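You operate a simulated robot arm through the tools that you are given. There is no shell and no other tool.

The job below is to be done with a simulated robot arm. You get a single attempt, and the scene is never put back.

TASK
Set both air lines to the flows on the card.
Fine: vent tap shut, green valve open; both lines stay running.

The check looks at the end state, three seconds after you hand in, the way a careful person would. Anything else that was tipped, shoved, dropped, spilled or broken makes it a failure.

THE ROBOT
A 7-joint arm with a two-finger parallel gripper, fixed in place. Base frame: the origin is on the floor under the middle of its stand, x ahead of it, y to its left, z up. Lengths are in cm, angles in rad, forces in N, time in s.
It reaches about 147.9 cm from its shoulder. Its first joint turns from -2.897 to 2.897 rad. Payload 4.4 kg.
The TCP is the grasp point between the finger pads, 2.3 cm short of the fingertips. In the tool frame z runs along the fingers and y along their closing line. The gripper opens to 9.4 cm. The fingers are 3.8 cm wide and 1 cm thick; the gripper's body (5.4 by 9.6 cm) begins 3.9 cm behind the TCP.
Orientation is that of the tool frame in the base frame, as a unit quaternion [w, x, y, z]. With the fingers straight down and closing along the base's y, the tool's x points along the base's -x, its y along +y and its z along -z.

THE INTERFACE
- The arm moves only by the tool step_arm. Its arguments are lists of equal length, an entry for each row: "linear": the shift along the base's x, y, z in units of 400 mm (1.0 is 400 mm), a list of three; "rot": the turn, a rotation vector about the base's x, y, z in units of 90 degrees (1.0 is 90 degrees), a list of three; "hand": the gripper command, from -1 (shut) to 1 (fully open), values between in proportion. In form: {"linear": [[x, y, z], ...], "rot": [[ax, ay, az], ...], "hand": [hand, ...]}. A call has 1 to 20 rows; each row is the pose to reach, as a shift and turn from the pose commanded when the call began. A call with a number of a shift or a turn outside -1 to 1 is refused whole. Each row takes 0.2 s and may step no farther than 5 cm and 0.15 rad from the row before; otherwise, or with a gripper value out of range, the whole call is refused. A pose out of reach is approached as far as the arm can. The call stops where the force on the tool passes 40 N (or 10 N more than at its start, if that is more) or the arm is blocked; 0.2 s more then pass. Each finger travels about 7.2 cm/s and halts on what it meets, pressing with about 29 N; the grip force reading is that of the motor and also rises with nothing between the fingers. The clock runs only during rows and for 0.2 s after the last one: add rows that repeat a pose to give the fingers time. It gives the time, the measured TCP pose, the force on the tool (base axes), the opening and the grip force at its end, in the units of the frame above (readings bear some noise), with the torque about the TCP (base axes, N m) and any sound that the robot's microphone picked up.
- Cameras (640 x 400 px; columns grow to the right, rows downward): "scene" is fixed at [22.58, 64.64, 159.89]; the picture's right is [-0.67, -0.74, 0.00], its down [-0.37, 0.33, -0.87] and it looks along [0.64, -0.58, -0.50] (base axes); focal length 341 px, centre (320, 200). "wrist" rides on the gripper at [8.6, 1.6, -7.4] in the tool frame; the picture's right is [-0.18, 0.98, 0.00], its down [-0.58, -0.11, -0.81] and it looks along [-0.79, -0.15, 0.59] (tool axes); focal length 243 px, centre (320, 200). There is no depth. A picture from a camera that has moved, and an enlarged one, comes with that camera's place and axes in the base frame and with its lens. The place of the scene camera against the robot may be out by one fixed shift of up to 1.8 cm in any direction.
- grab_frame(camera): a new picture of that camera. It takes no simulated time.
- close_up(camera, box): a new picture of the part [left, top, right, bottom] of that camera's present view, enlarged. It takes no simulated time.
- finish_job(): hands the job in; it is judged then, once.

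Places have to be worked out from the pictures, the camera data and where the tool is seen. Open the gripper and draw the arm clear of the work before you hand the job in, unless the task says otherwise.

The tools are called after "Call:" as name(argument=value, ...) on one line, values as JSON. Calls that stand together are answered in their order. step_arm: Moves the arm, as the interface text tells. Its arguments: {"type":"object","properties":{"linear":{"type":"array","items":{"type":"array","items":{"type":"number"}}},"rot":{"type":"array","items":{"type":"array","items":{"type":"number"}}},"hand":{"type":"array","items":{"type":"number"}}},"required":["linear","rot","hand"]} The other tools are called the same way: grab_frame (camera) takes a picture; close_up (camera, box) takes an enlarged picture of a part of a camera's view; finish_job () hands the job in.

At the start:

```text
time_s: 0.0
tcp_pos: [69.04, -19.1, 117.67]
orientation: [0.0, -0.001, 1.0, 0.0]
ft_force: [-0.3, -0.7, 0.7]
torque: [0.0, -0.02, -0.01]
gripper_width: 9.4
grip_force: 0.1
```

scene: 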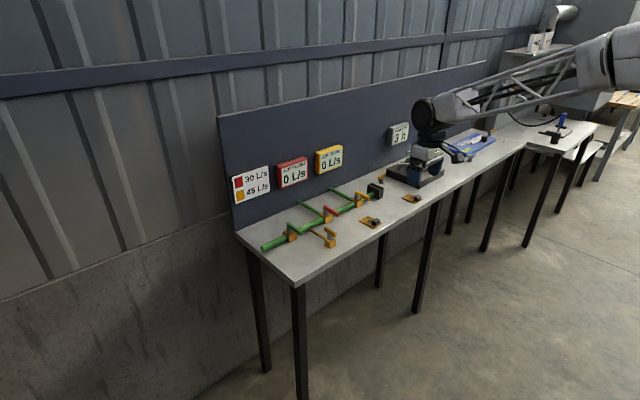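
wrist: 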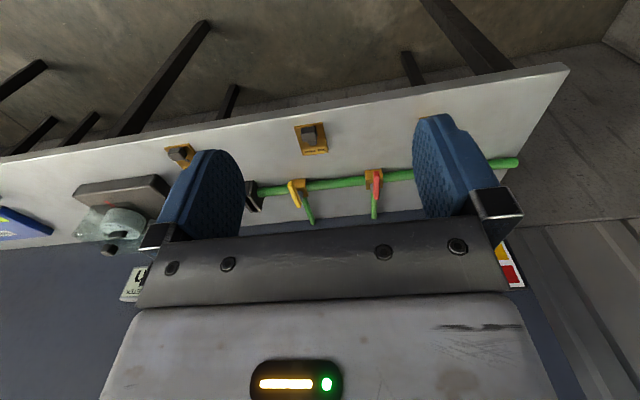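

I'll first look closely at the bench, the card and the meters before moving anything.

Call:
close_up(camera="scene", box=[220, 130, 360, 217])

Call:
close_up(camera="scene", box=[240, 170, 400, 270])

Call:
close_up(camera="scene", box=[350, 110, 510, 210])

Call:
close_up(camera="wrist", box=[230, 100, 550, 300])

Call:
close_up(camera="scene", box=[500, 80, 640, 168])

```text
4.57 times, centred on (290, 174) of scene
camera zoom: at [22.58, 64.64, 159.89], right [-0.67, -0.74, 0.0], down [-0.37, 0.33, -0.87], along [0.64, -0.58, -0.5], focal length 1558 px, centre (457, 321)
```

zoom: 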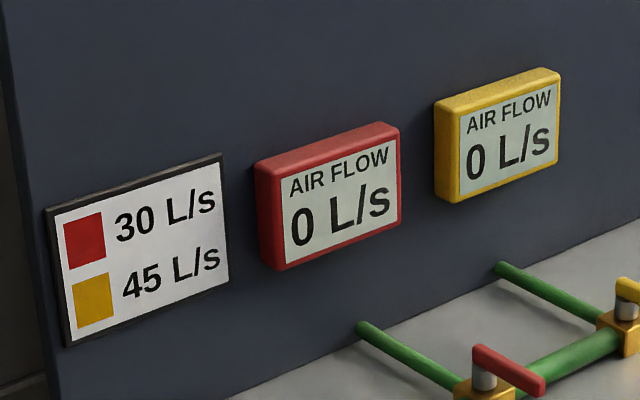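

```text
4.00 times, centred on (320, 220) of scene
camera zoom: at [22.58, 64.64, 159.89], right [-0.67, -0.74, 0.0], down [-0.37, 0.33, -0.87], along [0.64, -0.58, -0.5], focal length 1363 px, centre (320, 120)
```

zoom: 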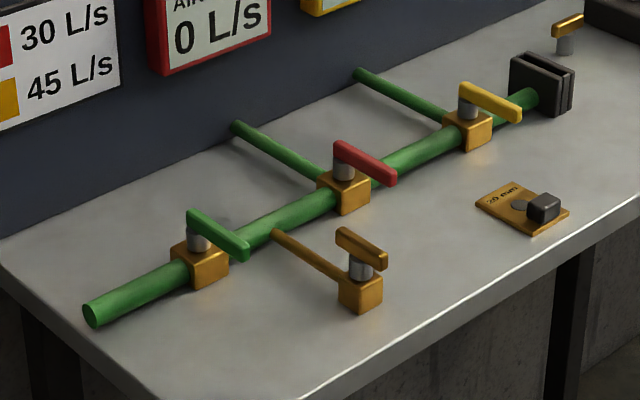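

```text
4.00 times, centred on (430, 160) of scene
camera zoom: at [22.58, 64.64, 159.89], right [-0.67, -0.74, 0.0], down [-0.37, 0.33, -0.87], along [0.64, -0.58, -0.5], focal length 1363 px, centre (-120, 360)
```

zoom: 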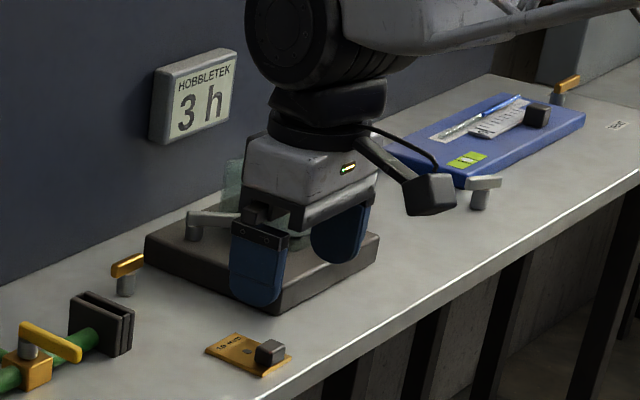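

```text
2.00 times, centred on (390, 200) of wrist
camera zoom: at [60.41, -17.42, 125.11], right [0.18, 0.98, 0.0], down [0.58, -0.11, 0.81], along [0.79, -0.15, -0.59], focal length 485 px, centre (180, 200)
```

zoom: 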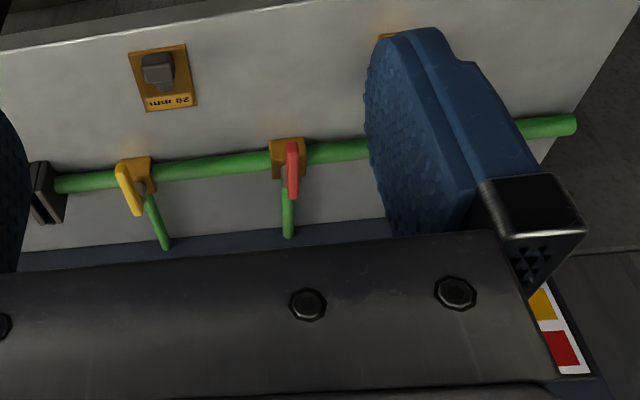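

```text
4.55 times, centred on (570, 124) of scene
camera zoom: at [22.58, 64.64, 159.89], right [-0.67, -0.74, 0.0], down [-0.37, 0.33, -0.87], along [0.64, -0.58, -0.5], focal length 1549 px, centre (-816, 546)
```

zoom: 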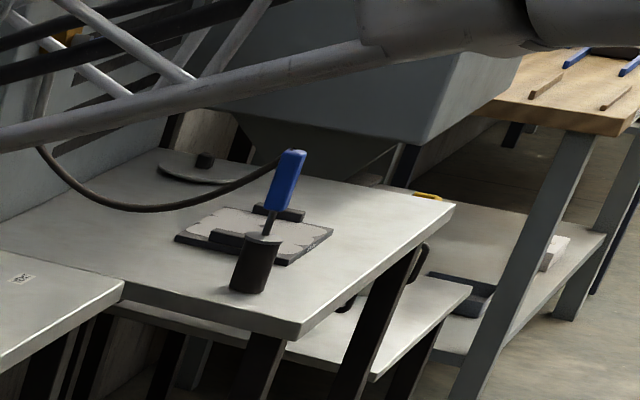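

The card wants red 30 L/s and yellow 45 L/s; both meters read 0 now. I'll zoom in on the slot, plates and vent tap to understand the plumbing.

Call:
close_up(camera="scene", box=[355, 165, 435, 235])

Call:
close_up(camera="scene", box=[270, 190, 350, 250])

Call:
close_up(camera="wrist", box=[0, 100, 240, 300])

Call:
close_up(camera="scene", box=[380, 110, 520, 200])

```text
5.71 times, centred on (395, 200) of scene
camera zoom: at [22.58, 64.64, 159.89], right [-0.67, -0.74, 0.0], down [-0.37, 0.33, -0.87], along [0.64, -0.58, -0.5], focal length 1947 px, centre (-109, 200)
```

zoom: 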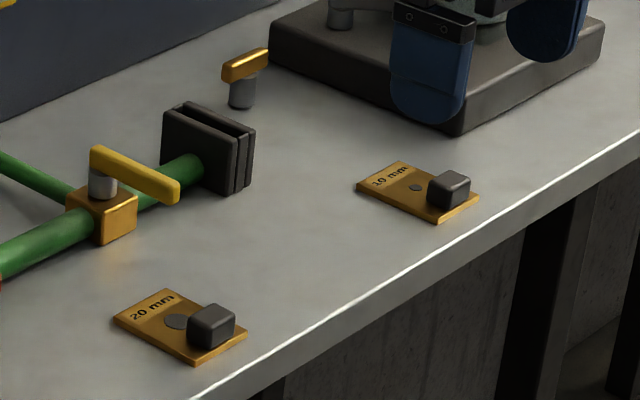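

```text
6.67 times, centred on (310, 220) of scene
camera zoom: at [22.58, 64.64, 159.89], right [-0.67, -0.74, 0.0], down [-0.37, 0.33, -0.87], along [0.64, -0.58, -0.5], focal length 2272 px, centre (387, 67)
```

zoom: 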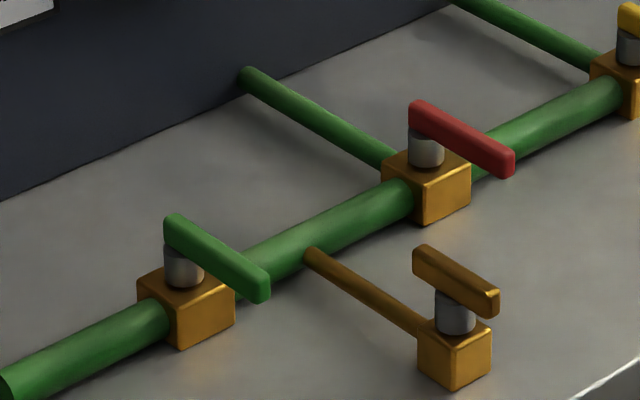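

```text
2.00 times, centred on (120, 200) of wrist
camera zoom: at [60.41, -17.42, 125.11], right [0.18, 0.98, 0.0], down [0.58, -0.11, 0.81], along [0.79, -0.15, -0.59], focal length 485 px, centre (720, 200)
```

zoom: 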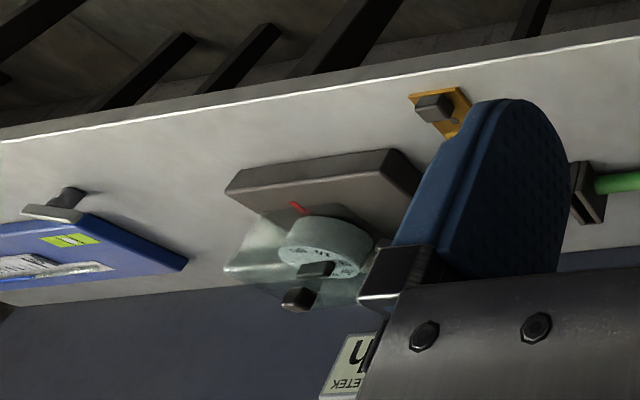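

```text
4.44 times, centred on (450, 155) of scene
camera zoom: at [22.58, 64.64, 159.89], right [-0.67, -0.74, 0.0], down [-0.37, 0.33, -0.87], along [0.64, -0.58, -0.5], focal length 1514 px, centre (-258, 400)
```

zoom: 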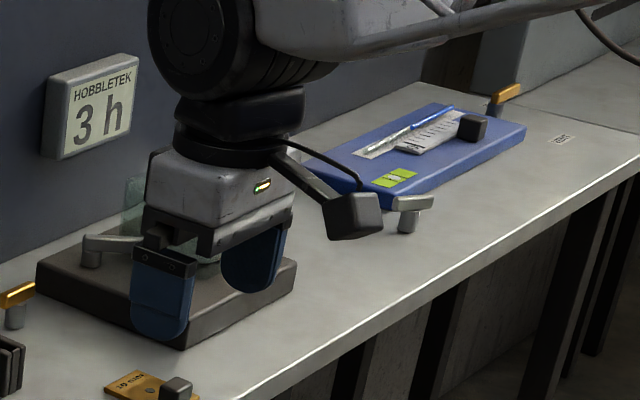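

Layout so far (from triangulation): pipe runs along y at x≈107, with levers pointing toward the robot at about z≈89: green y≈3.5, red y≈-14.6, yellow y≈-33, vent tap near (94,-5). I'll move closer for a better wrist view, staying well above everything.

Call:
step_arm(linear=[[0.08, 0.03, -0.02], [0.16, 0.06, -0.05], [0.24, 0.09, -0.08], [0.32, 0.12, -0.11], [0.4, 0.15, -0.14], [0.45, 0.2, -0.17], [0.45, 0.25, -0.2]], rot=[[0, 0, 0], [0, 0, 0], [0, 0, 0], [0, 0, 0], [0, 0, 0], [0, 0, 0], [0, 0, 0]], hand=[1, 1, 1, 1, 1, 1, 1])

Call:
grab_frame(camera="wrist")

Call:
grab_frame(camera="scene")

```text
time_s: 1.6
tcp_pos: [87.14, -9.04, 109.58]
orientation: [0.0, 0.001, 1.0, 0.0]
ft_force: [0.8, 0.9, -0.1]
torque: [0.01, -0.02, -0.01]
gripper_width: 9.42
grip_force: 0.1
```

```text
taken
camera wrist: at [78.45, -7.38, 117.1], right [0.18, 0.98, 0.0], down [0.58, -0.11, 0.81], along [0.79, -0.15, -0.59], focal length 243 px, centre (320, 200)
```

wrist: 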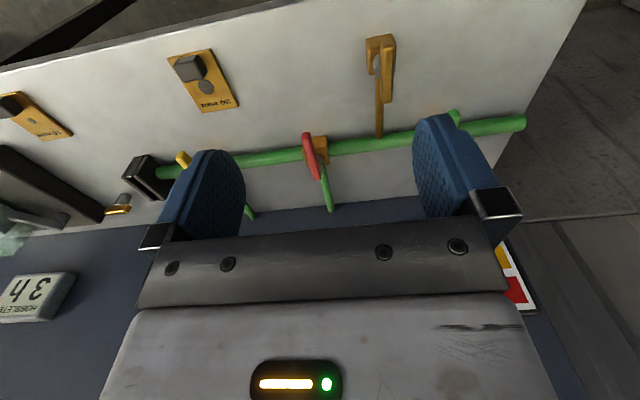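

```text
taken
```

scene: 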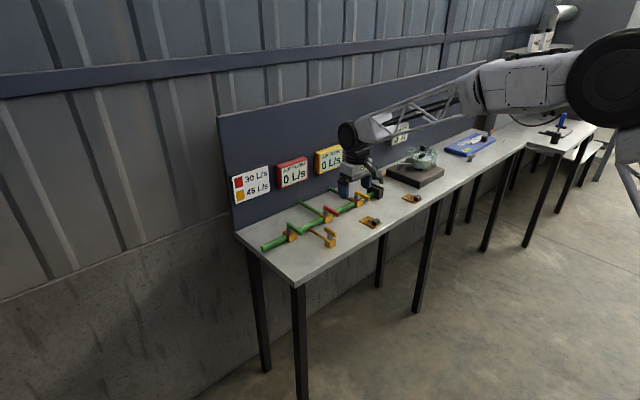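

Zooming the wrist view to localise the levers, stems and bodies precisely.

Call:
close_up(camera="wrist", box=[240, 20, 440, 220])

Call:
close_up(camera="wrist", box=[100, 130, 260, 230])

Call:
close_up(camera="wrist", box=[400, 80, 560, 180])

Call:
close_up(camera="scene", box=[380, 120, 520, 208])

```text
2.00 times, centred on (340, 120) of wrist
camera zoom: at [78.45, -7.38, 117.1], right [0.18, 0.98, 0.0], down [0.58, -0.11, 0.81], along [0.79, -0.15, -0.59], focal length 485 px, centre (280, 360)
```

zoom: 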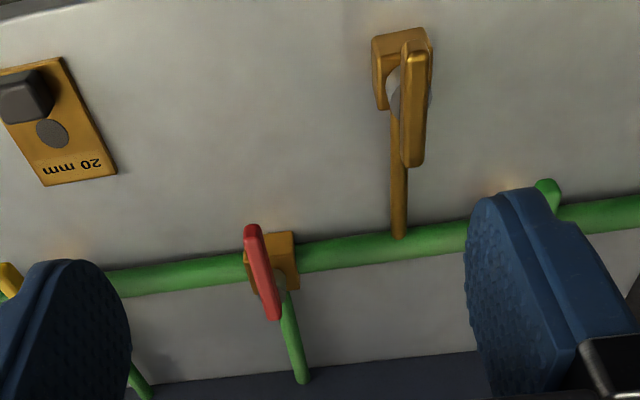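

```text
4.00 times, centred on (180, 180) of wrist
camera zoom: at [78.45, -7.38, 117.1], right [0.18, 0.98, 0.0], down [0.58, -0.11, 0.81], along [0.79, -0.15, -0.59], focal length 970 px, centre (880, 280)
```

zoom: 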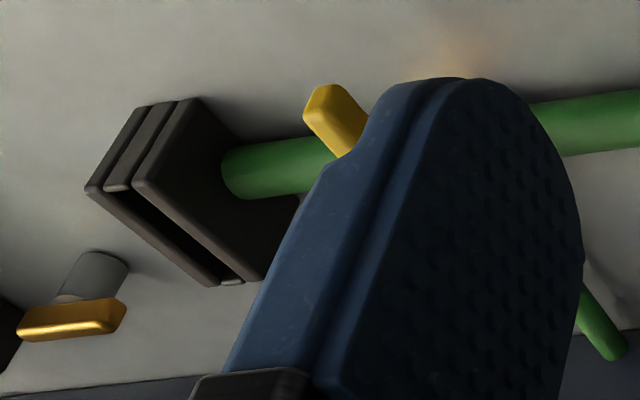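

```text
4.00 times, centred on (480, 130) of wrist
camera zoom: at [78.45, -7.38, 117.1], right [0.18, 0.98, 0.0], down [0.58, -0.11, 0.81], along [0.79, -0.15, -0.59], focal length 970 px, centre (-320, 480)
```

zoom: 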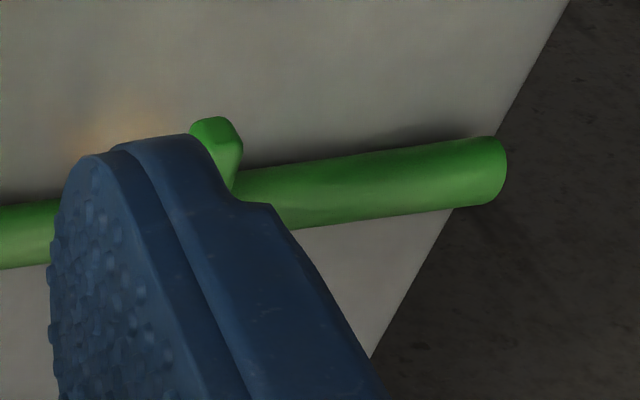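

```text
4.55 times, centred on (450, 164) of scene
camera zoom: at [22.58, 64.64, 159.89], right [-0.67, -0.74, 0.0], down [-0.37, 0.33, -0.87], along [0.64, -0.58, -0.5], focal length 1549 px, centre (-271, 364)
```

zoom: 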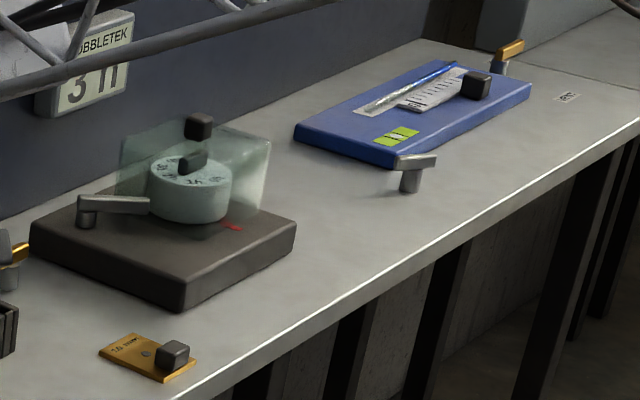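

Now I'll check the scene camera's offset by looking at the gripper, whose true position I know.

Call:
close_up(camera="scene", box=[320, 140, 400, 210])

```text
5.71 times, centred on (360, 175) of scene
camera zoom: at [22.58, 64.64, 159.89], right [-0.67, -0.74, 0.0], down [-0.37, 0.33, -0.87], along [0.64, -0.58, -0.5], focal length 1947 px, centre (91, 343)
```

zoom: 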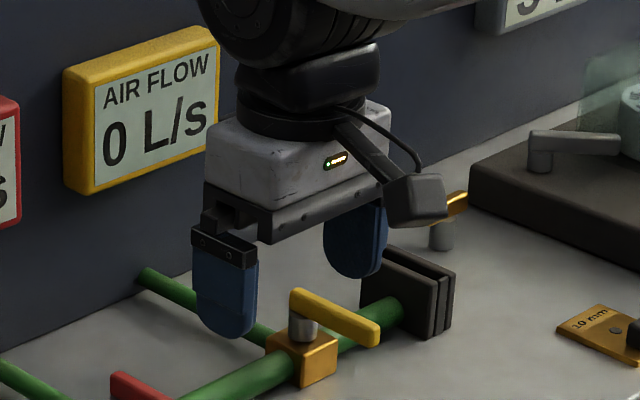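

The scene camera bias looks small near the gripper (~0.3 cm), and re-triangulating puts lever tops at z≈90.5. I'll move over the vent tap at a safe height for a closer look.

Call:
step_arm(linear=[[0.07, 0.08, -0.05], [0.14, 0.16, -0.1], [0.14, 0.16, -0.18]], rot=[[0, 0, 0], [0, 0, 0], [0, 0, 0]], hand=[1, 1, 1])

Call:
grab_frame(camera="wrist")

Call:
close_up(camera="scene", box=[250, 160, 390, 260])

```text
time_s: 2.4
tcp_pos: [92.71, -2.55, 102.24]
orientation: [0.001, 0.0, 1.0, 0.0]
ft_force: [-0.1, 0.3, -0.2]
torque: [-0.02, -0.02, -0.02]
gripper_width: 9.39
grip_force: 0.0
```

```text
taken
camera wrist: at [83.99, -0.91, 109.83], right [0.18, 0.98, 0.0], down [0.58, -0.11, 0.81], along [0.79, -0.15, -0.59], focal length 243 px, centre (320, 200)
```

wrist: 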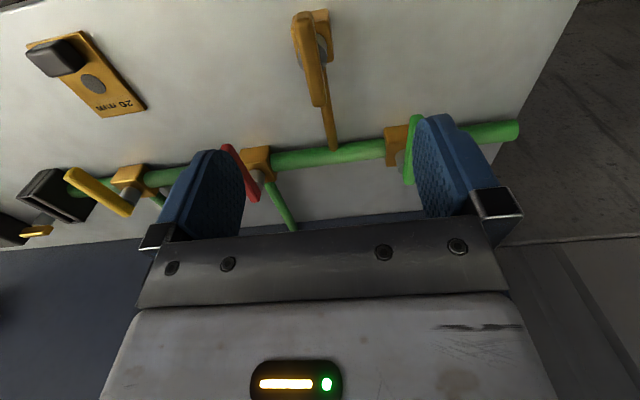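

```text
4.00 times, centred on (320, 210) of scene
camera zoom: at [22.58, 64.64, 159.89], right [-0.67, -0.74, 0.0], down [-0.37, 0.33, -0.87], along [0.64, -0.58, -0.5], focal length 1363 px, centre (320, 160)
```

zoom: 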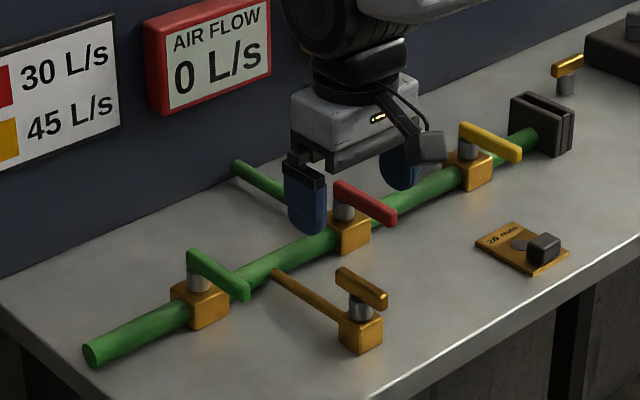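

Call:
close_up(camera="wrist", box=[240, 0, 400, 100])

Call:
close_up(camera="wrist", box=[60, 120, 300, 240])

Call:
close_up(camera="wrist", box=[360, 90, 520, 190])

```text
4.00 times, centred on (320, 50) of wrist
camera zoom: at [83.99, -0.91, 109.83], right [0.18, 0.98, 0.0], down [0.58, -0.11, 0.81], along [0.79, -0.15, -0.59], focal length 970 px, centre (320, 800)
```

zoom: 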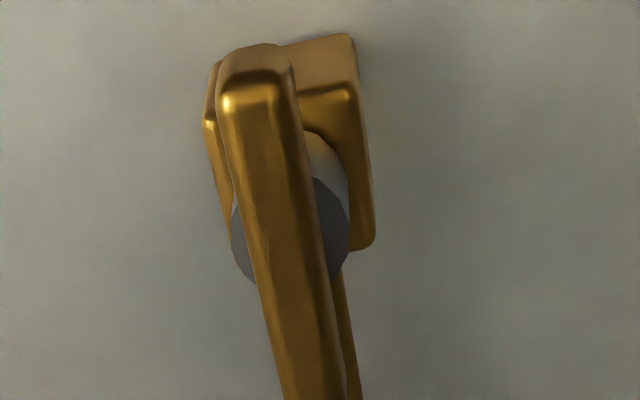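

```text
2.67 times, centred on (180, 180) of wrist
camera zoom: at [83.99, -0.91, 109.83], right [0.18, 0.98, 0.0], down [0.58, -0.11, 0.81], along [0.79, -0.15, -0.59], focal length 647 px, centre (693, 253)
```

zoom: 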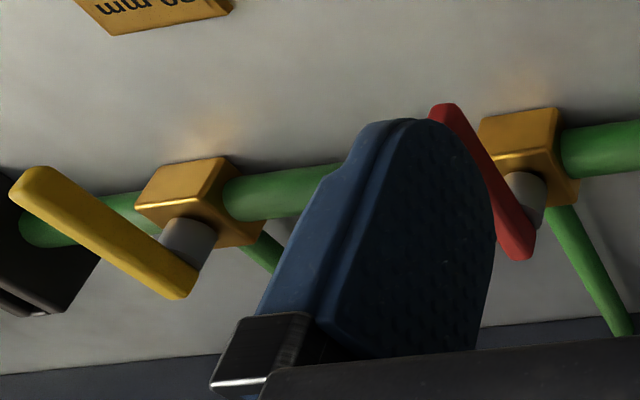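

```text
4.00 times, centred on (440, 140) of wrist
camera zoom: at [83.99, -0.91, 109.83], right [0.18, 0.98, 0.0], down [0.58, -0.11, 0.81], along [0.79, -0.15, -0.59], focal length 970 px, centre (-160, 440)
```

zoom: 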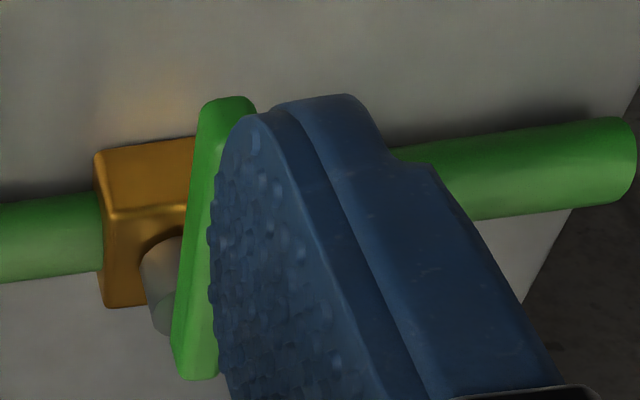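

The vent lever is centred near (92.9,-3.0), top z≈90.8, with its stem beneath the middle. I'll descend part way with open fingers straddling it and check.

Call:
step_arm(linear=[[0.003, -0.008, -0.08], [0.003, -0.008, -0.16], [0.003, -0.008, -0.2], [0.003, -0.008, -0.2]], rot=[[0, 0, 0], [0, 0, 0], [0, 0, 0], [0, 0, 0]], hand=[0.6, 0.4, 0.2, 0.2])

Call:
grab_frame(camera="wrist")

Call:
close_up(camera="scene", box=[280, 180, 380, 255])

```text
time_s: 3.4
tcp_pos: [92.82, -3.03, 94.46]
orientation: [0.001, 0.0, 1.0, 0.0]
ft_force: [0.0, 0.3, 0.0]
torque: [-0.02, -0.01, 0.02]
gripper_width: 5.64
grip_force: 0.1
```

```text
taken
camera wrist: at [84.13, -1.35, 101.88], right [0.18, 0.98, 0.0], down [0.58, -0.11, 0.81], along [0.79, -0.15, -0.59], focal length 243 px, centre (320, 200)
```

wrist: 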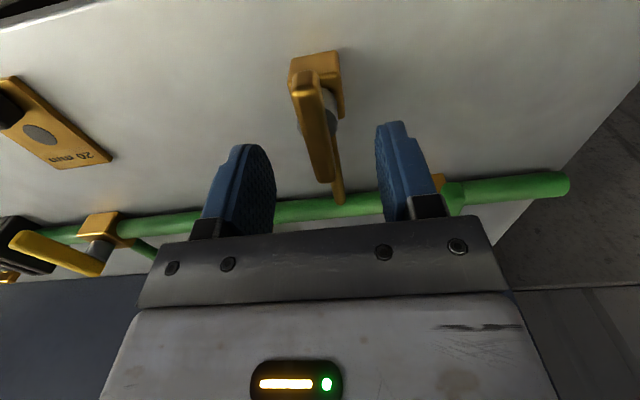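

```text
5.33 times, centred on (330, 218) of scene
camera zoom: at [22.58, 64.64, 159.89], right [-0.67, -0.74, 0.0], down [-0.37, 0.33, -0.87], along [0.64, -0.58, -0.5], focal length 1817 px, centre (267, 107)
```

zoom: 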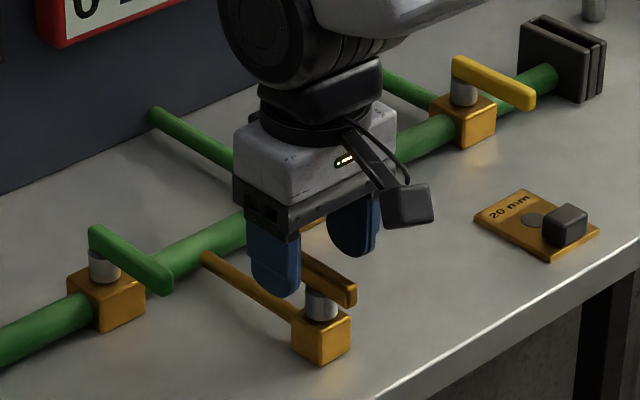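

The lever top is at z≈90.5 with the fingers straddling it. I'll lower so the tips reach z≈89.5 (just beside the lever, above the stem) and close on it.

Call:
step_arm(linear=[[0, 0, -0.03], [0, 0, -0.066], [0, 0, -0.066], [0, 0, -0.066], [0, 0, -0.066], [0, 0, -0.066]], rot=[[0, 0, 0], [0, 0, 0], [0, 0, 0], [0, 0, 0], [0, 0, 0], [0, 0, 0]], hand=[0.2, 0.2, -0.2, -0.5, -0.8, -0.8])

Call:
grab_frame(camera="wrist")

Call:
close_up(camera="scene", box=[280, 180, 380, 255])

```text
time_s: 4.8
tcp_pos: [92.91, -3.03, 91.69]
orientation: [0.0, -0.001, 1.0, 0.0]
ft_force: [2.1, 6.4, -3.0]
torque: [-0.26, -0.4, -0.07]
gripper_width: 1.98
grip_force: 44.9
```

```text
taken
camera wrist: at [84.14, -1.33, 99.21], right [0.18, 0.98, 0.0], down [0.58, -0.11, 0.81], along [0.79, -0.15, -0.59], focal length 243 px, centre (320, 200)
```

wrist: 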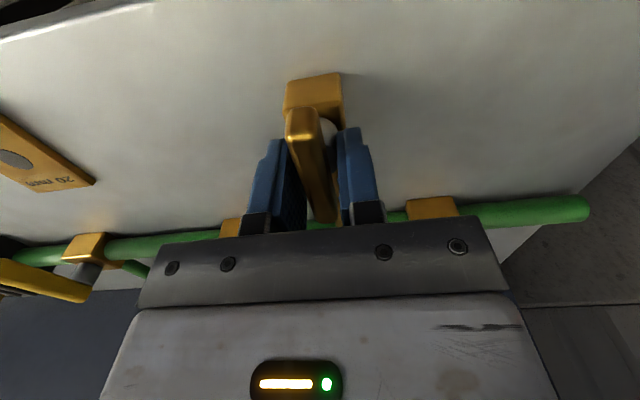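

```text
5.33 times, centred on (330, 218) of scene
camera zoom: at [22.58, 64.64, 159.89], right [-0.67, -0.74, 0.0], down [-0.37, 0.33, -0.87], along [0.64, -0.58, -0.5], focal length 1817 px, centre (267, 107)
```

zoom: 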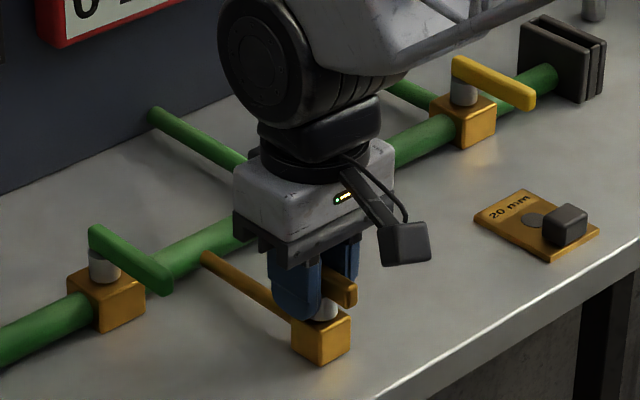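

Gripped (width 1.98 cm). I'll try a small counter-clockwise turn of 8° and read the torque to find the free direction.

Call:
step_arm(linear=[[0, 0, 0], [0, 0, 0], [0, 0, 0]], rot=[[0, 0, 0.045], [0, 0, 0.09], [0, 0, 0.09]], hand=[-0.8, -0.8, -0.8])

Call:
grab_frame(camera="wrist")

```text
time_s: 5.6
tcp_pos: [92.9, -2.9, 91.64]
orientation: [0.0, -0.071, 0.997, 0.001]
ft_force: [6.5, 36.7, -5.7]
torque: [0.71, -0.41, -0.67]
gripper_width: 1.98
grip_force: 44.3
```

```text
taken
camera wrist: at [84.01, -2.46, 99.21], right [0.04, 1.0, 0.0], down [0.59, -0.03, 0.81], along [0.81, -0.03, -0.59], focal length 243 px, centre (320, 200)
```

wrist: 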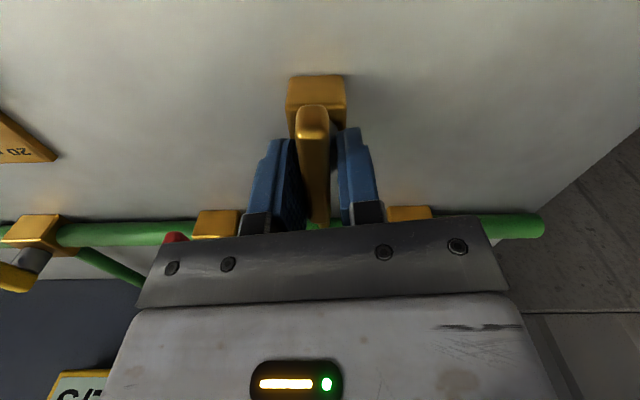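

Force rose to 37 N in y, meaning either a stop or a pivot offset from my grasp centre. Let me check whether the lever actually turned.

Call:
close_up(camera="scene", box=[300, 200, 360, 250])

Call:
close_up(camera="wrist", box=[240, 50, 400, 250])

```text
8.00 times, centred on (330, 225) of scene
camera zoom: at [22.58, 64.64, 159.89], right [-0.67, -0.74, 0.0], down [-0.37, 0.33, -0.87], along [0.64, -0.58, -0.5], focal length 2726 px, centre (240, 0)
```

zoom: 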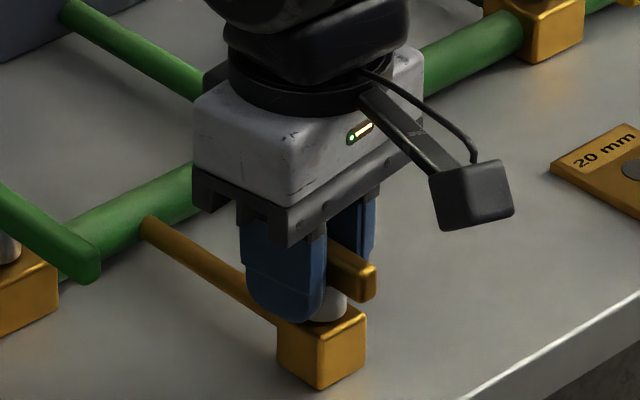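

```text
2.00 times, centred on (320, 150) of wrist
camera zoom: at [84.01, -2.46, 99.21], right [0.04, 1.0, 0.0], down [0.59, -0.03, 0.81], along [0.81, -0.03, -0.59], focal length 485 px, centre (320, 300)
```

zoom: 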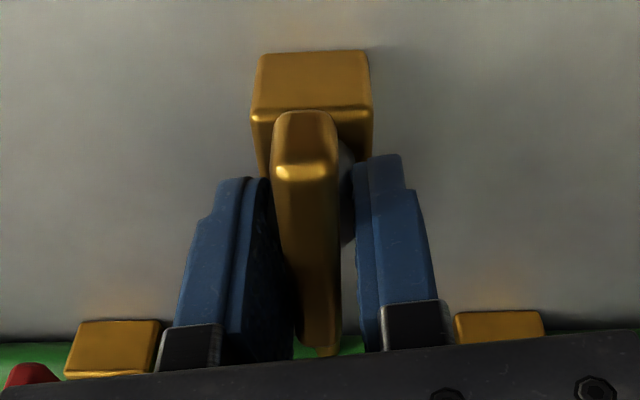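

The lever didn't turn: there's a visible gap beside it, so the tips were clamping the ~2 cm stem below it. I'll open, rotate back, rise 0.9 cm and re-grip on the lever itself.

Call:
step_arm(linear=[[0, 0, 0], [0, 0, 0], [0, 0, 0], [0, 0, 0.0225], [0, 0, 0.0225], [0, 0, 0.0225], [0, 0, 0.0225], [0, 0, 0.0225]], rot=[[0, 0, 0], [0, 0, -0.045], [0, 0, -0.09], [0, 0, -0.09], [0, 0, -0.09], [0, 0, -0.09], [0, 0, -0.09], [0, 0, -0.09]], hand=[-0.2, -0.2, -0.2, -0.2, -0.5, -0.8, -0.9, -0.9])

Call:
close_up(camera="wrist", box=[240, 50, 400, 250])

Call:
close_up(camera="scene", box=[300, 200, 360, 250])

```text
time_s: 7.4
tcp_pos: [92.86, -3.06, 92.59]
orientation: [0.0, 0.0, 1.0, -0.001]
ft_force: [-3.0, 8.2, 1.6]
torque: [0.02, 0.5, -0.08]
gripper_width: 1.94
grip_force: 45.0
```

```text
2.00 times, centred on (320, 150) of wrist
camera zoom: at [84.13, -1.33, 100.14], right [0.18, 0.98, 0.0], down [0.58, -0.11, 0.81], along [0.79, -0.15, -0.59], focal length 485 px, centre (320, 300)
```

zoom: 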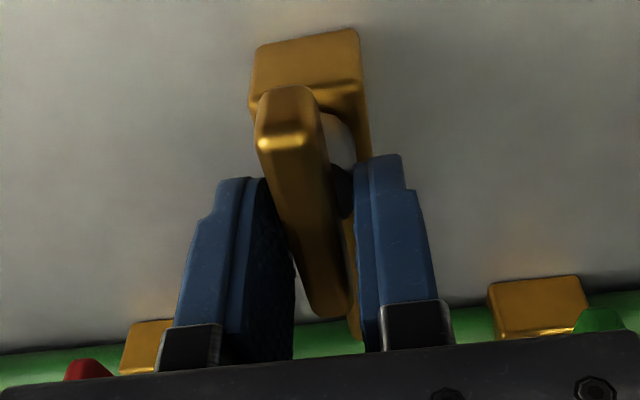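

```text
8.00 times, centred on (330, 225) of scene
camera zoom: at [22.58, 64.64, 159.89], right [-0.67, -0.74, 0.0], down [-0.37, 0.33, -0.87], along [0.64, -0.58, -0.5], focal length 2726 px, centre (240, 0)
```

zoom: 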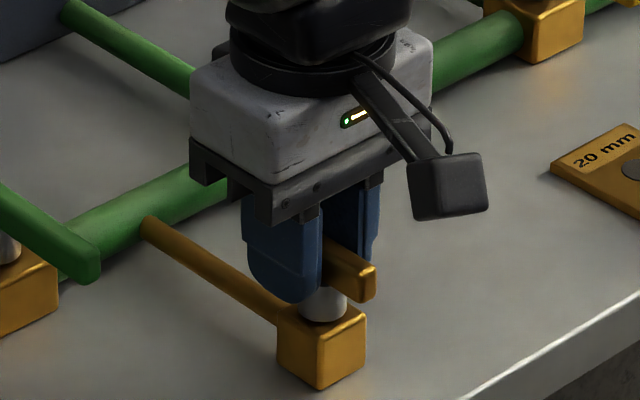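

Still 1.94 cm with the stem seen between lever and right finger, so the lever sits higher than thought (bottom ≈90.5, top ≈92). I'll open slightly, rise another 0.9 cm, and re-close.

Call:
step_arm(linear=[[0, 0, 0], [0, 0, 0.0225], [0, 0, 0.0225], [0, 0, 0.0225], [0, 0, 0.0225], [0, 0, 0.0225]], rot=[[0, 0, 0], [0, 0, 0], [0, 0, 0], [0, 0, 0], [0, 0, 0], [0, 0, 0]], hand=[-0.3, -0.3, -0.6, -0.9, -0.9, -0.9])

Call:
close_up(camera="wrist", box=[240, 50, 400, 250])

Call:
close_up(camera="scene", box=[300, 200, 360, 250])

```text
time_s: 8.8
tcp_pos: [92.83, -3.12, 93.53]
orientation: [0.0, 0.0, 1.0, -0.001]
ft_force: [0.6, 9.5, -1.4]
torque: [0.13, 0.2, -0.09]
gripper_width: 1.18
grip_force: 45.1
```

```text
2.00 times, centred on (320, 150) of wrist
camera zoom: at [84.13, -1.33, 101.04], right [0.18, 0.98, 0.0], down [0.58, -0.11, 0.81], along [0.79, -0.15, -0.59], focal length 485 px, centre (320, 300)
```

zoom: 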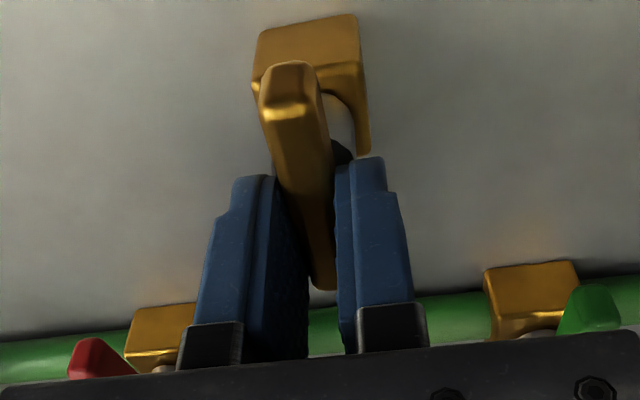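

```text
8.00 times, centred on (330, 225) of scene
camera zoom: at [22.58, 64.64, 159.89], right [-0.67, -0.74, 0.0], down [-0.37, 0.33, -0.87], along [0.64, -0.58, -0.5], focal length 2726 px, centre (240, 0)
```

zoom: 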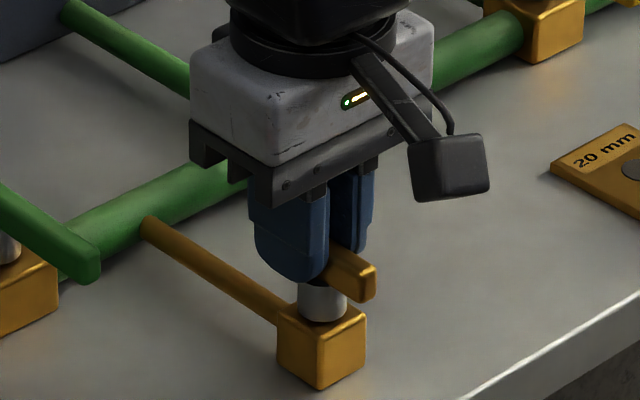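

Now the width is 1.18 cm: fingers are on the lever itself. Trying the small counter-clockwise turn again.

Call:
step_arm(linear=[[0, 0, 0], [0, 0, 0], [0, 0, 0]], rot=[[0, 0, 0.045], [0, 0, 0.09], [0, 0, 0.09]], hand=[-0.9, -0.9, -0.9])

Call:
close_up(camera="wrist", box=[240, 50, 400, 250])

```text
time_s: 9.6
tcp_pos: [92.87, -2.92, 93.61]
orientation: [0.0, -0.071, 0.998, 0.0]
ft_force: [9.3, 21.3, -3.9]
torque: [0.31, -0.33, -2.04]
gripper_width: 1.61
grip_force: 45.2
```

```text
2.00 times, centred on (320, 150) of wrist
camera zoom: at [84.01, -2.55, 101.04], right [0.04, 1.0, 0.0], down [0.59, -0.03, 0.81], along [0.81, -0.03, -0.59], focal length 485 px, centre (320, 300)
```

zoom: 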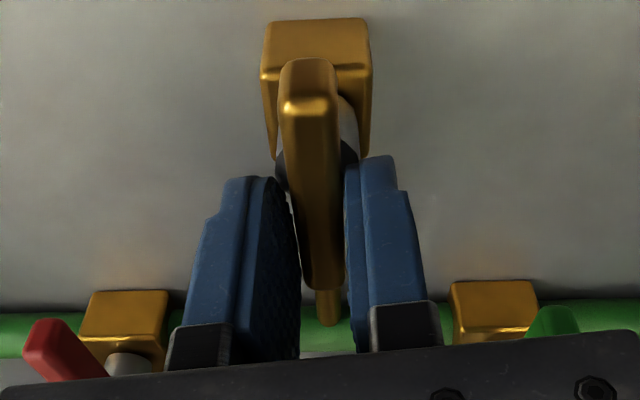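

Torque −2.0 N·m and the fingers were pried to 1.61 cm: the lever is against a stop in this direction. I'll rotate back and try clockwise.

Call:
step_arm(linear=[[0, 0, 0], [0, 0, 0], [0, 0, 0], [0, 0, 0], [0, 0, 0]], rot=[[0, 0, -0.045], [0, 0, -0.09], [0, 0, -0.135], [0, 0, -0.18], [0, 0, -0.18]], hand=[-0.9, -0.9, -0.9, -0.9, -0.9])

Call:
close_up(camera="wrist", box=[240, 50, 400, 250])

```text
time_s: 10.8
tcp_pos: [92.68, -3.09, 93.44]
orientation: [-0.001, 0.072, 0.997, 0.0]
ft_force: [-21.5, 0.1, -0.2]
torque: [0.24, 1.54, 0.01]
gripper_width: 1.18
grip_force: 45.4
```

```text
2.00 times, centred on (320, 150) of wrist
camera zoom: at [84.41, -0.23, 101.05], right [0.32, 0.95, 0.0], down [0.56, -0.19, 0.81], along [0.76, -0.26, -0.59], focal length 485 px, centre (320, 300)
```

zoom: 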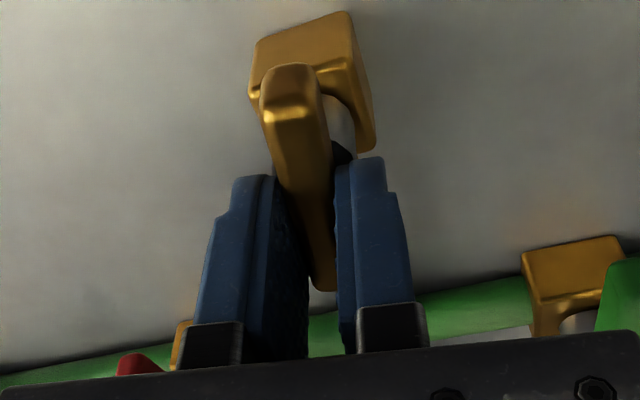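

Clockwise turns freely (torque ≈0, grip held at 1.18). I'll continue clockwise in stages, relieving the −x pull by shifting slightly.

Call:
step_arm(linear=[[-0.005, 0, 0], [-0.005, 0, 0], [-0.005, 0, 0], [-0.005, 0, 0]], rot=[[0, 0, -0.07], [0, 0, -0.14], [0, 0, -0.21], [0, 0, -0.21]], hand=[-0.9, -0.9, -0.9, -0.9])

Call:
close_up(camera="scene", box=[300, 200, 360, 250])

```text
time_s: 11.4
tcp_pos: [92.69, -3.16, 93.54]
orientation: [0.001, 0.181, 0.983, -0.001]
ft_force: [8.9, -5.7, -3.3]
torque: [0.03, 0.04, 0.07]
gripper_width: 1.2
grip_force: 44.9
stopped in row 3: the force on the tool passed its limit at 43 N (the readings are from after the stop); the commanded pose is now the measured one
```

```text
8.00 times, centred on (330, 225) of scene
camera zoom: at [22.58, 64.64, 159.89], right [-0.67, -0.74, 0.0], down [-0.37, 0.33, -0.87], along [0.64, -0.58, -0.5], focal length 2726 px, centre (240, 0)
```

zoom: 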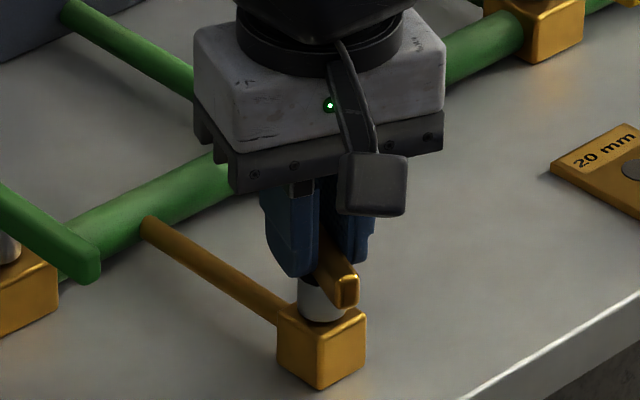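

The lever has turned about 20° clockwise before side force built up, so the pivot is a bit nearer the robot than my grasp point. I'll continue in smaller stages, orbiting the TCP about the estimated pivot.

Call:
step_arm(linear=[[-0.0006, -0.0013, 0], [-0.0013, -0.0025, 0], [-0.0013, -0.0025, 0]], rot=[[0, 0, -0.07], [0, 0, -0.14], [0, 0, -0.14]], hand=[-0.9, -0.9, -0.9])

```text
time_s: 12.2
tcp_pos: [92.68, -3.4, 93.48]
orientation: [0.001, 0.288, 0.958, -0.001]
ft_force: [2.0, -28.2, -6.6]
torque: [-0.91, -1.02, 0.15]
gripper_width: 1.19
grip_force: 45.2
```

Angle is now ~33°, with −28 N in y telling me the orbit radius should be larger (pivot ≈(91.95,−3.0)). Correcting and continuing.

Call:
step_arm(linear=[[0, -0.006, 0], [0, -0.0079, 0], [-0.0016, -0.0097, 0], [-0.0035, -0.0113, 0], [-0.0035, -0.0113, 0]], rot=[[0, 0, 0], [0, 0, -0.07], [0, 0, -0.14], [0, 0, -0.21], [0, 0, -0.21]], hand=[-0.9, -0.9, -0.9, -0.9, -0.9])

```text
time_s: 13.4
tcp_pos: [92.45, -3.62, 93.56]
orientation: [0.0, 0.44, 0.898, 0.0]
ft_force: [-2.0, 40.1, -5.9]
torque: [1.01, 0.34, -0.16]
gripper_width: 1.2
grip_force: 44.9
```

Now ~52° turned; force swung to +40 N in y, so I overcorrected. Refining pivot to ≈(92.05,−2.9), radius 0.7, and continuing.

Call:
step_arm(linear=[[-0.0005, 0.0065, 0], [-0.002, 0.0053, 0], [-0.0038, 0.0045, 0], [-0.0055, 0.0038, 0], [-0.0055, 0.0038, 0]], rot=[[0, 0, 0], [0, 0, -0.07], [0, 0, -0.14], [0, 0, -0.21], [0, 0, -0.21]], hand=[-0.9, -0.9, -0.9, -0.9, -0.9])

Call:
close_up(camera="scene", box=[300, 200, 360, 250])

```text
time_s: 14.7
tcp_pos: [92.26, -3.8, 93.43]
orientation: [-0.001, 0.583, 0.812, -0.002]
ft_force: [-15.2, -9.8, -6.3]
torque: [-1.2, -0.24, 0.13]
gripper_width: 1.23
grip_force: 45.2
```

```text
8.00 times, centred on (330, 225) of scene
camera zoom: at [22.58, 64.64, 159.89], right [-0.67, -0.74, 0.0], down [-0.37, 0.33, -0.87], along [0.64, -0.58, -0.5], focal length 2726 px, centre (240, 0)
```

zoom: 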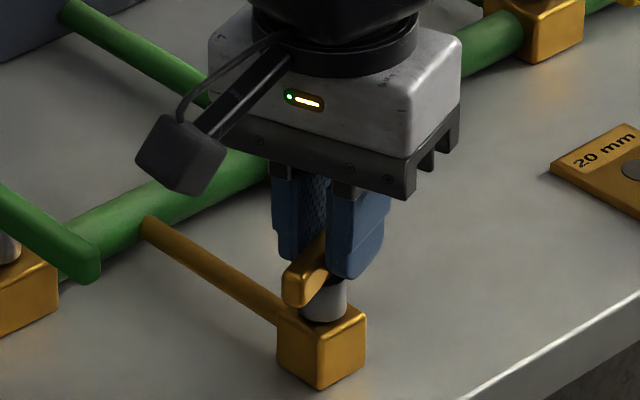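

Lever is at ~71°. Finishing the last ~19° to perpendicular.

Call:
step_arm(linear=[[-0.002, -0.0023, 0], [-0.0038, -0.003, 0], [-0.0058, -0.003, 0], [-0.0058, -0.003, 0]], rot=[[0, 0, -0.07], [0, 0, -0.14], [0, 0, -0.208], [0, 0, -0.208]], hand=[-0.9, -0.9, -0.9, -0.9])

Call:
close_up(camera="scene", box=[300, 200, 360, 250])

Call:
grab_frame(camera="wrist")

```text
time_s: 15.7
tcp_pos: [92.02, -3.86, 93.53]
orientation: [0.001, 0.707, 0.707, -0.001]
ft_force: [-30.7, -18.2, -6.1]
torque: [-0.41, 0.32, 0.28]
gripper_width: 1.16
grip_force: 44.9
```

```text
8.00 times, centred on (330, 225) of scene
camera zoom: at [22.58, 64.64, 159.89], right [-0.67, -0.74, 0.0], down [-0.37, 0.33, -0.87], along [0.64, -0.58, -0.5], focal length 2726 px, centre (240, 0)
```

zoom: 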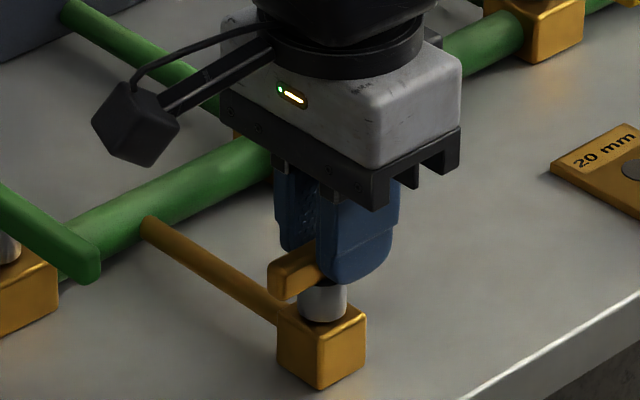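

```text
taken
camera wrist: at [93.59, 4.93, 101.02], right [0.98, -0.18, 0.0], down [-0.11, -0.58, 0.81], along [-0.15, -0.79, -0.59], focal length 243 px, centre (320, 200)
```

wrist: 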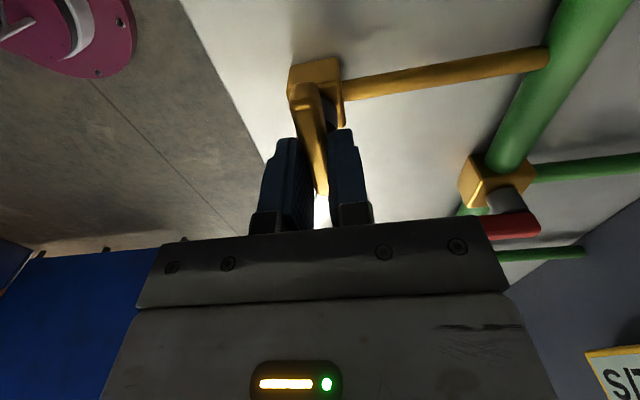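

The lever is now perpendicular to the vent pipe (90°). I'll ease the side force and nudge 3° further to see whether the stop is reached.

Call:
step_arm(linear=[[-0.004, -0.002, 0], [-0.004, -0.002, 0], [-0.004, -0.002, 0]], rot=[[0, 0, 0], [0, 0, -0.035], [0, 0, -0.035]], hand=[-0.9, -0.9, -0.9])

```text
time_s: 16.4
tcp_pos: [92.03, -3.82, 93.53]
orientation: [0.0, 0.726, 0.688, -0.001]
ft_force: [15.2, -1.6, -22.6]
torque: [-0.06, -0.22, 1.8]
gripper_width: 1.25
grip_force: 44.7
```

Torque jumped to 1.8 N·m: the closed stop is right at 90°, so the vent is shut. I'll back off to 90°, release, and rise.

Call:
step_arm(linear=[[0, 0, 0], [0, 0, 0], [0, 0, 0], [0, 0, 0], [0, 0, 0.05], [0, 0, 0.15], [0, 0, 0.2], [0, 0, 0.2]], rot=[[0, 0, 0.03], [0, 0, 0.03], [0, 0, 0.03], [0, 0, 0.03], [0, 0, 0.03], [0, 0, 0.03], [0, 0, 0.09], [0, 0, 0.09]], hand=[-0.9, -0.5, -0.2, -0.1, -0.1, -0.1, -0.1, -0.1])

Call:
grab_frame(camera="scene")

Call:
close_up(camera="scene", box=[250, 160, 390, 260])

```text
time_s: 18.2
tcp_pos: [91.85, -3.91, 101.55]
orientation: [-0.001, 0.676, 0.737, -0.001]
ft_force: [0.8, 0.9, 0.5]
torque: [0.0, -0.01, 0.04]
gripper_width: 4.25
grip_force: 0.0
```

```text
taken
```

scene: 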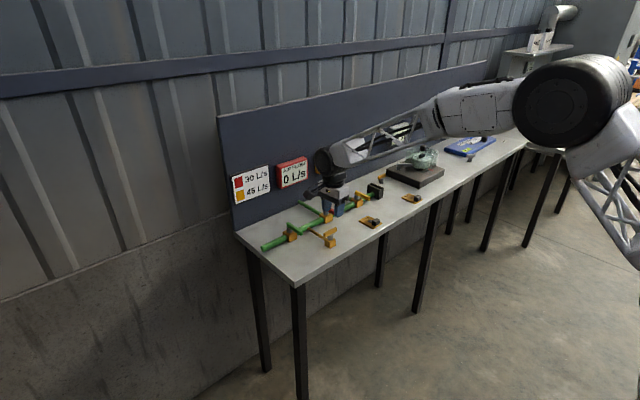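

```text
4.00 times, centred on (320, 210) of scene
camera zoom: at [22.58, 64.64, 159.89], right [-0.67, -0.74, 0.0], down [-0.37, 0.33, -0.87], along [0.64, -0.58, -0.5], focal length 1363 px, centre (320, 160)
```

zoom: 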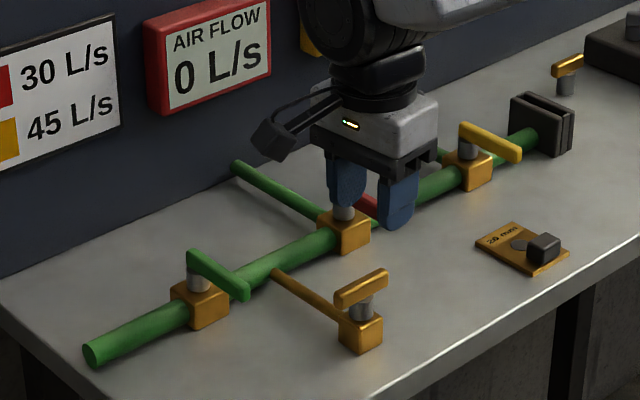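

Vent lever now lies across its pipe. Next I'll rotate the gripper back and go over the green lever's end at a safe height.

Call:
step_arm(linear=[[0.015, 0.02, 0], [0.03, 0.04, 0], [0.045, 0.06, 0], [0.06, 0.08, 0], [0.075, 0.1, 0], [0.09, 0.12, 0], [0.105, 0.14, 0], [0.12, 0.16, 0], [0.135, 0.18, 0], [0.15, 0.2, 0], [0.165, 0.22, 0], [0.165, 0.22, 0]], rot=[[0, 0, 0.09], [0, 0, 0.18], [0, 0, 0.27], [0, 0, 0.36], [0, 0, 0.45], [0, 0, 0.54], [0, 0, 0.63], [0, 0, 0.72], [0, 0, 0.81], [0, 0, 0.9], [0, 0, 0.945], [0, 0, 0.945]], hand=[0, 0, 0, 0, 0, 0, 0, 0, 0, 0, 0, 0])

Call:
grab_frame(camera="wrist")

Call:
close_up(camera="scene", box=[250, 160, 390, 260])

```text
time_s: 20.9
tcp_pos: [98.47, 4.94, 101.57]
orientation: [0.001, -0.001, 1.0, -0.001]
ft_force: [0.0, 0.2, -0.6]
torque: [0.0, 0.01, -0.06]
gripper_width: 4.71
grip_force: 0.1
```

```text
taken
camera wrist: at [89.77, 6.63, 109.03], right [0.18, 0.98, 0.0], down [0.58, -0.11, 0.81], along [0.79, -0.15, -0.59], focal length 243 px, centre (320, 200)
```

wrist: 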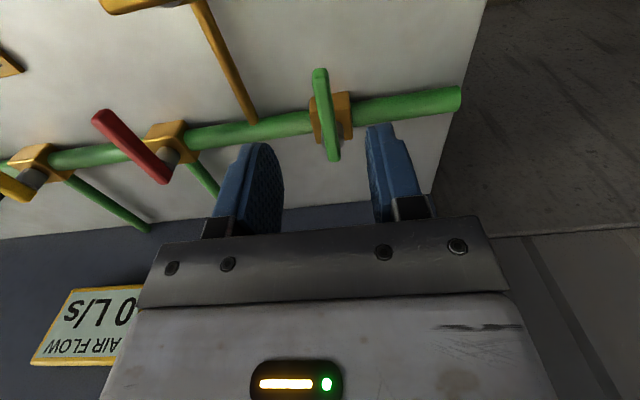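

```text
4.00 times, centred on (320, 210) of scene
camera zoom: at [22.58, 64.64, 159.89], right [-0.67, -0.74, 0.0], down [-0.37, 0.33, -0.87], along [0.64, -0.58, -0.5], focal length 1363 px, centre (320, 160)
```

zoom: 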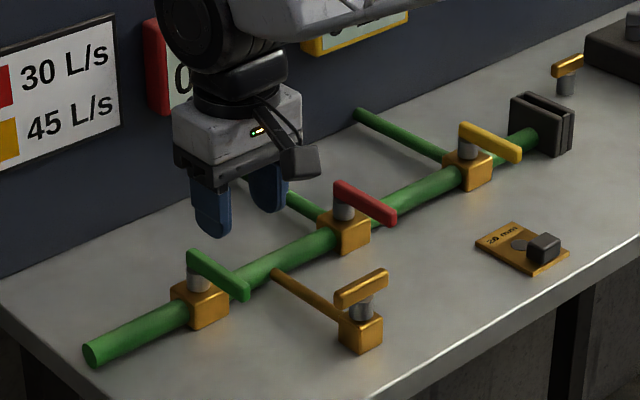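

Call:
close_up(camera="wrist", box=[270, 50, 400, 180])

Call:
close_up(camera="scene", box=[260, 205, 320, 255])

```text
3.08 times, centred on (335, 115) of wrist
camera zoom: at [89.77, 6.63, 109.03], right [0.18, 0.98, 0.0], down [0.58, -0.11, 0.81], along [0.79, -0.15, -0.59], focal length 746 px, centre (274, 462)
```

zoom: 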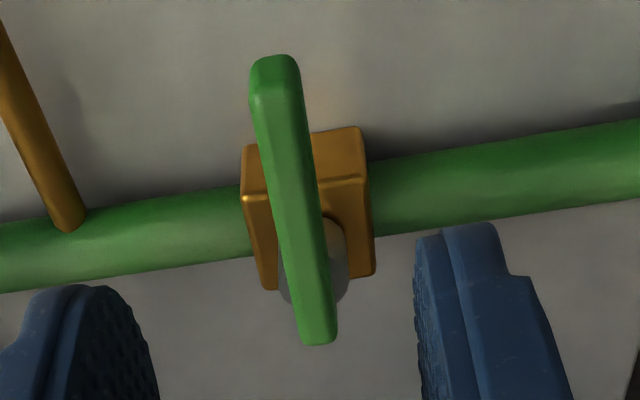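

```text
8.00 times, centred on (290, 230) of scene
camera zoom: at [22.58, 64.64, 159.89], right [-0.67, -0.74, 0.0], down [-0.37, 0.33, -0.87], along [0.64, -0.58, -0.5], focal length 2726 px, centre (560, -40)
```

zoom: 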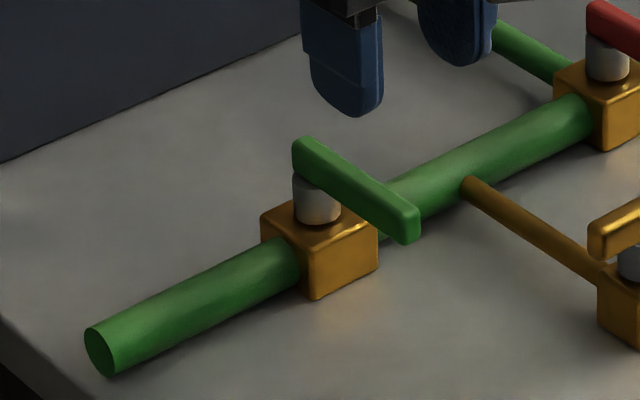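

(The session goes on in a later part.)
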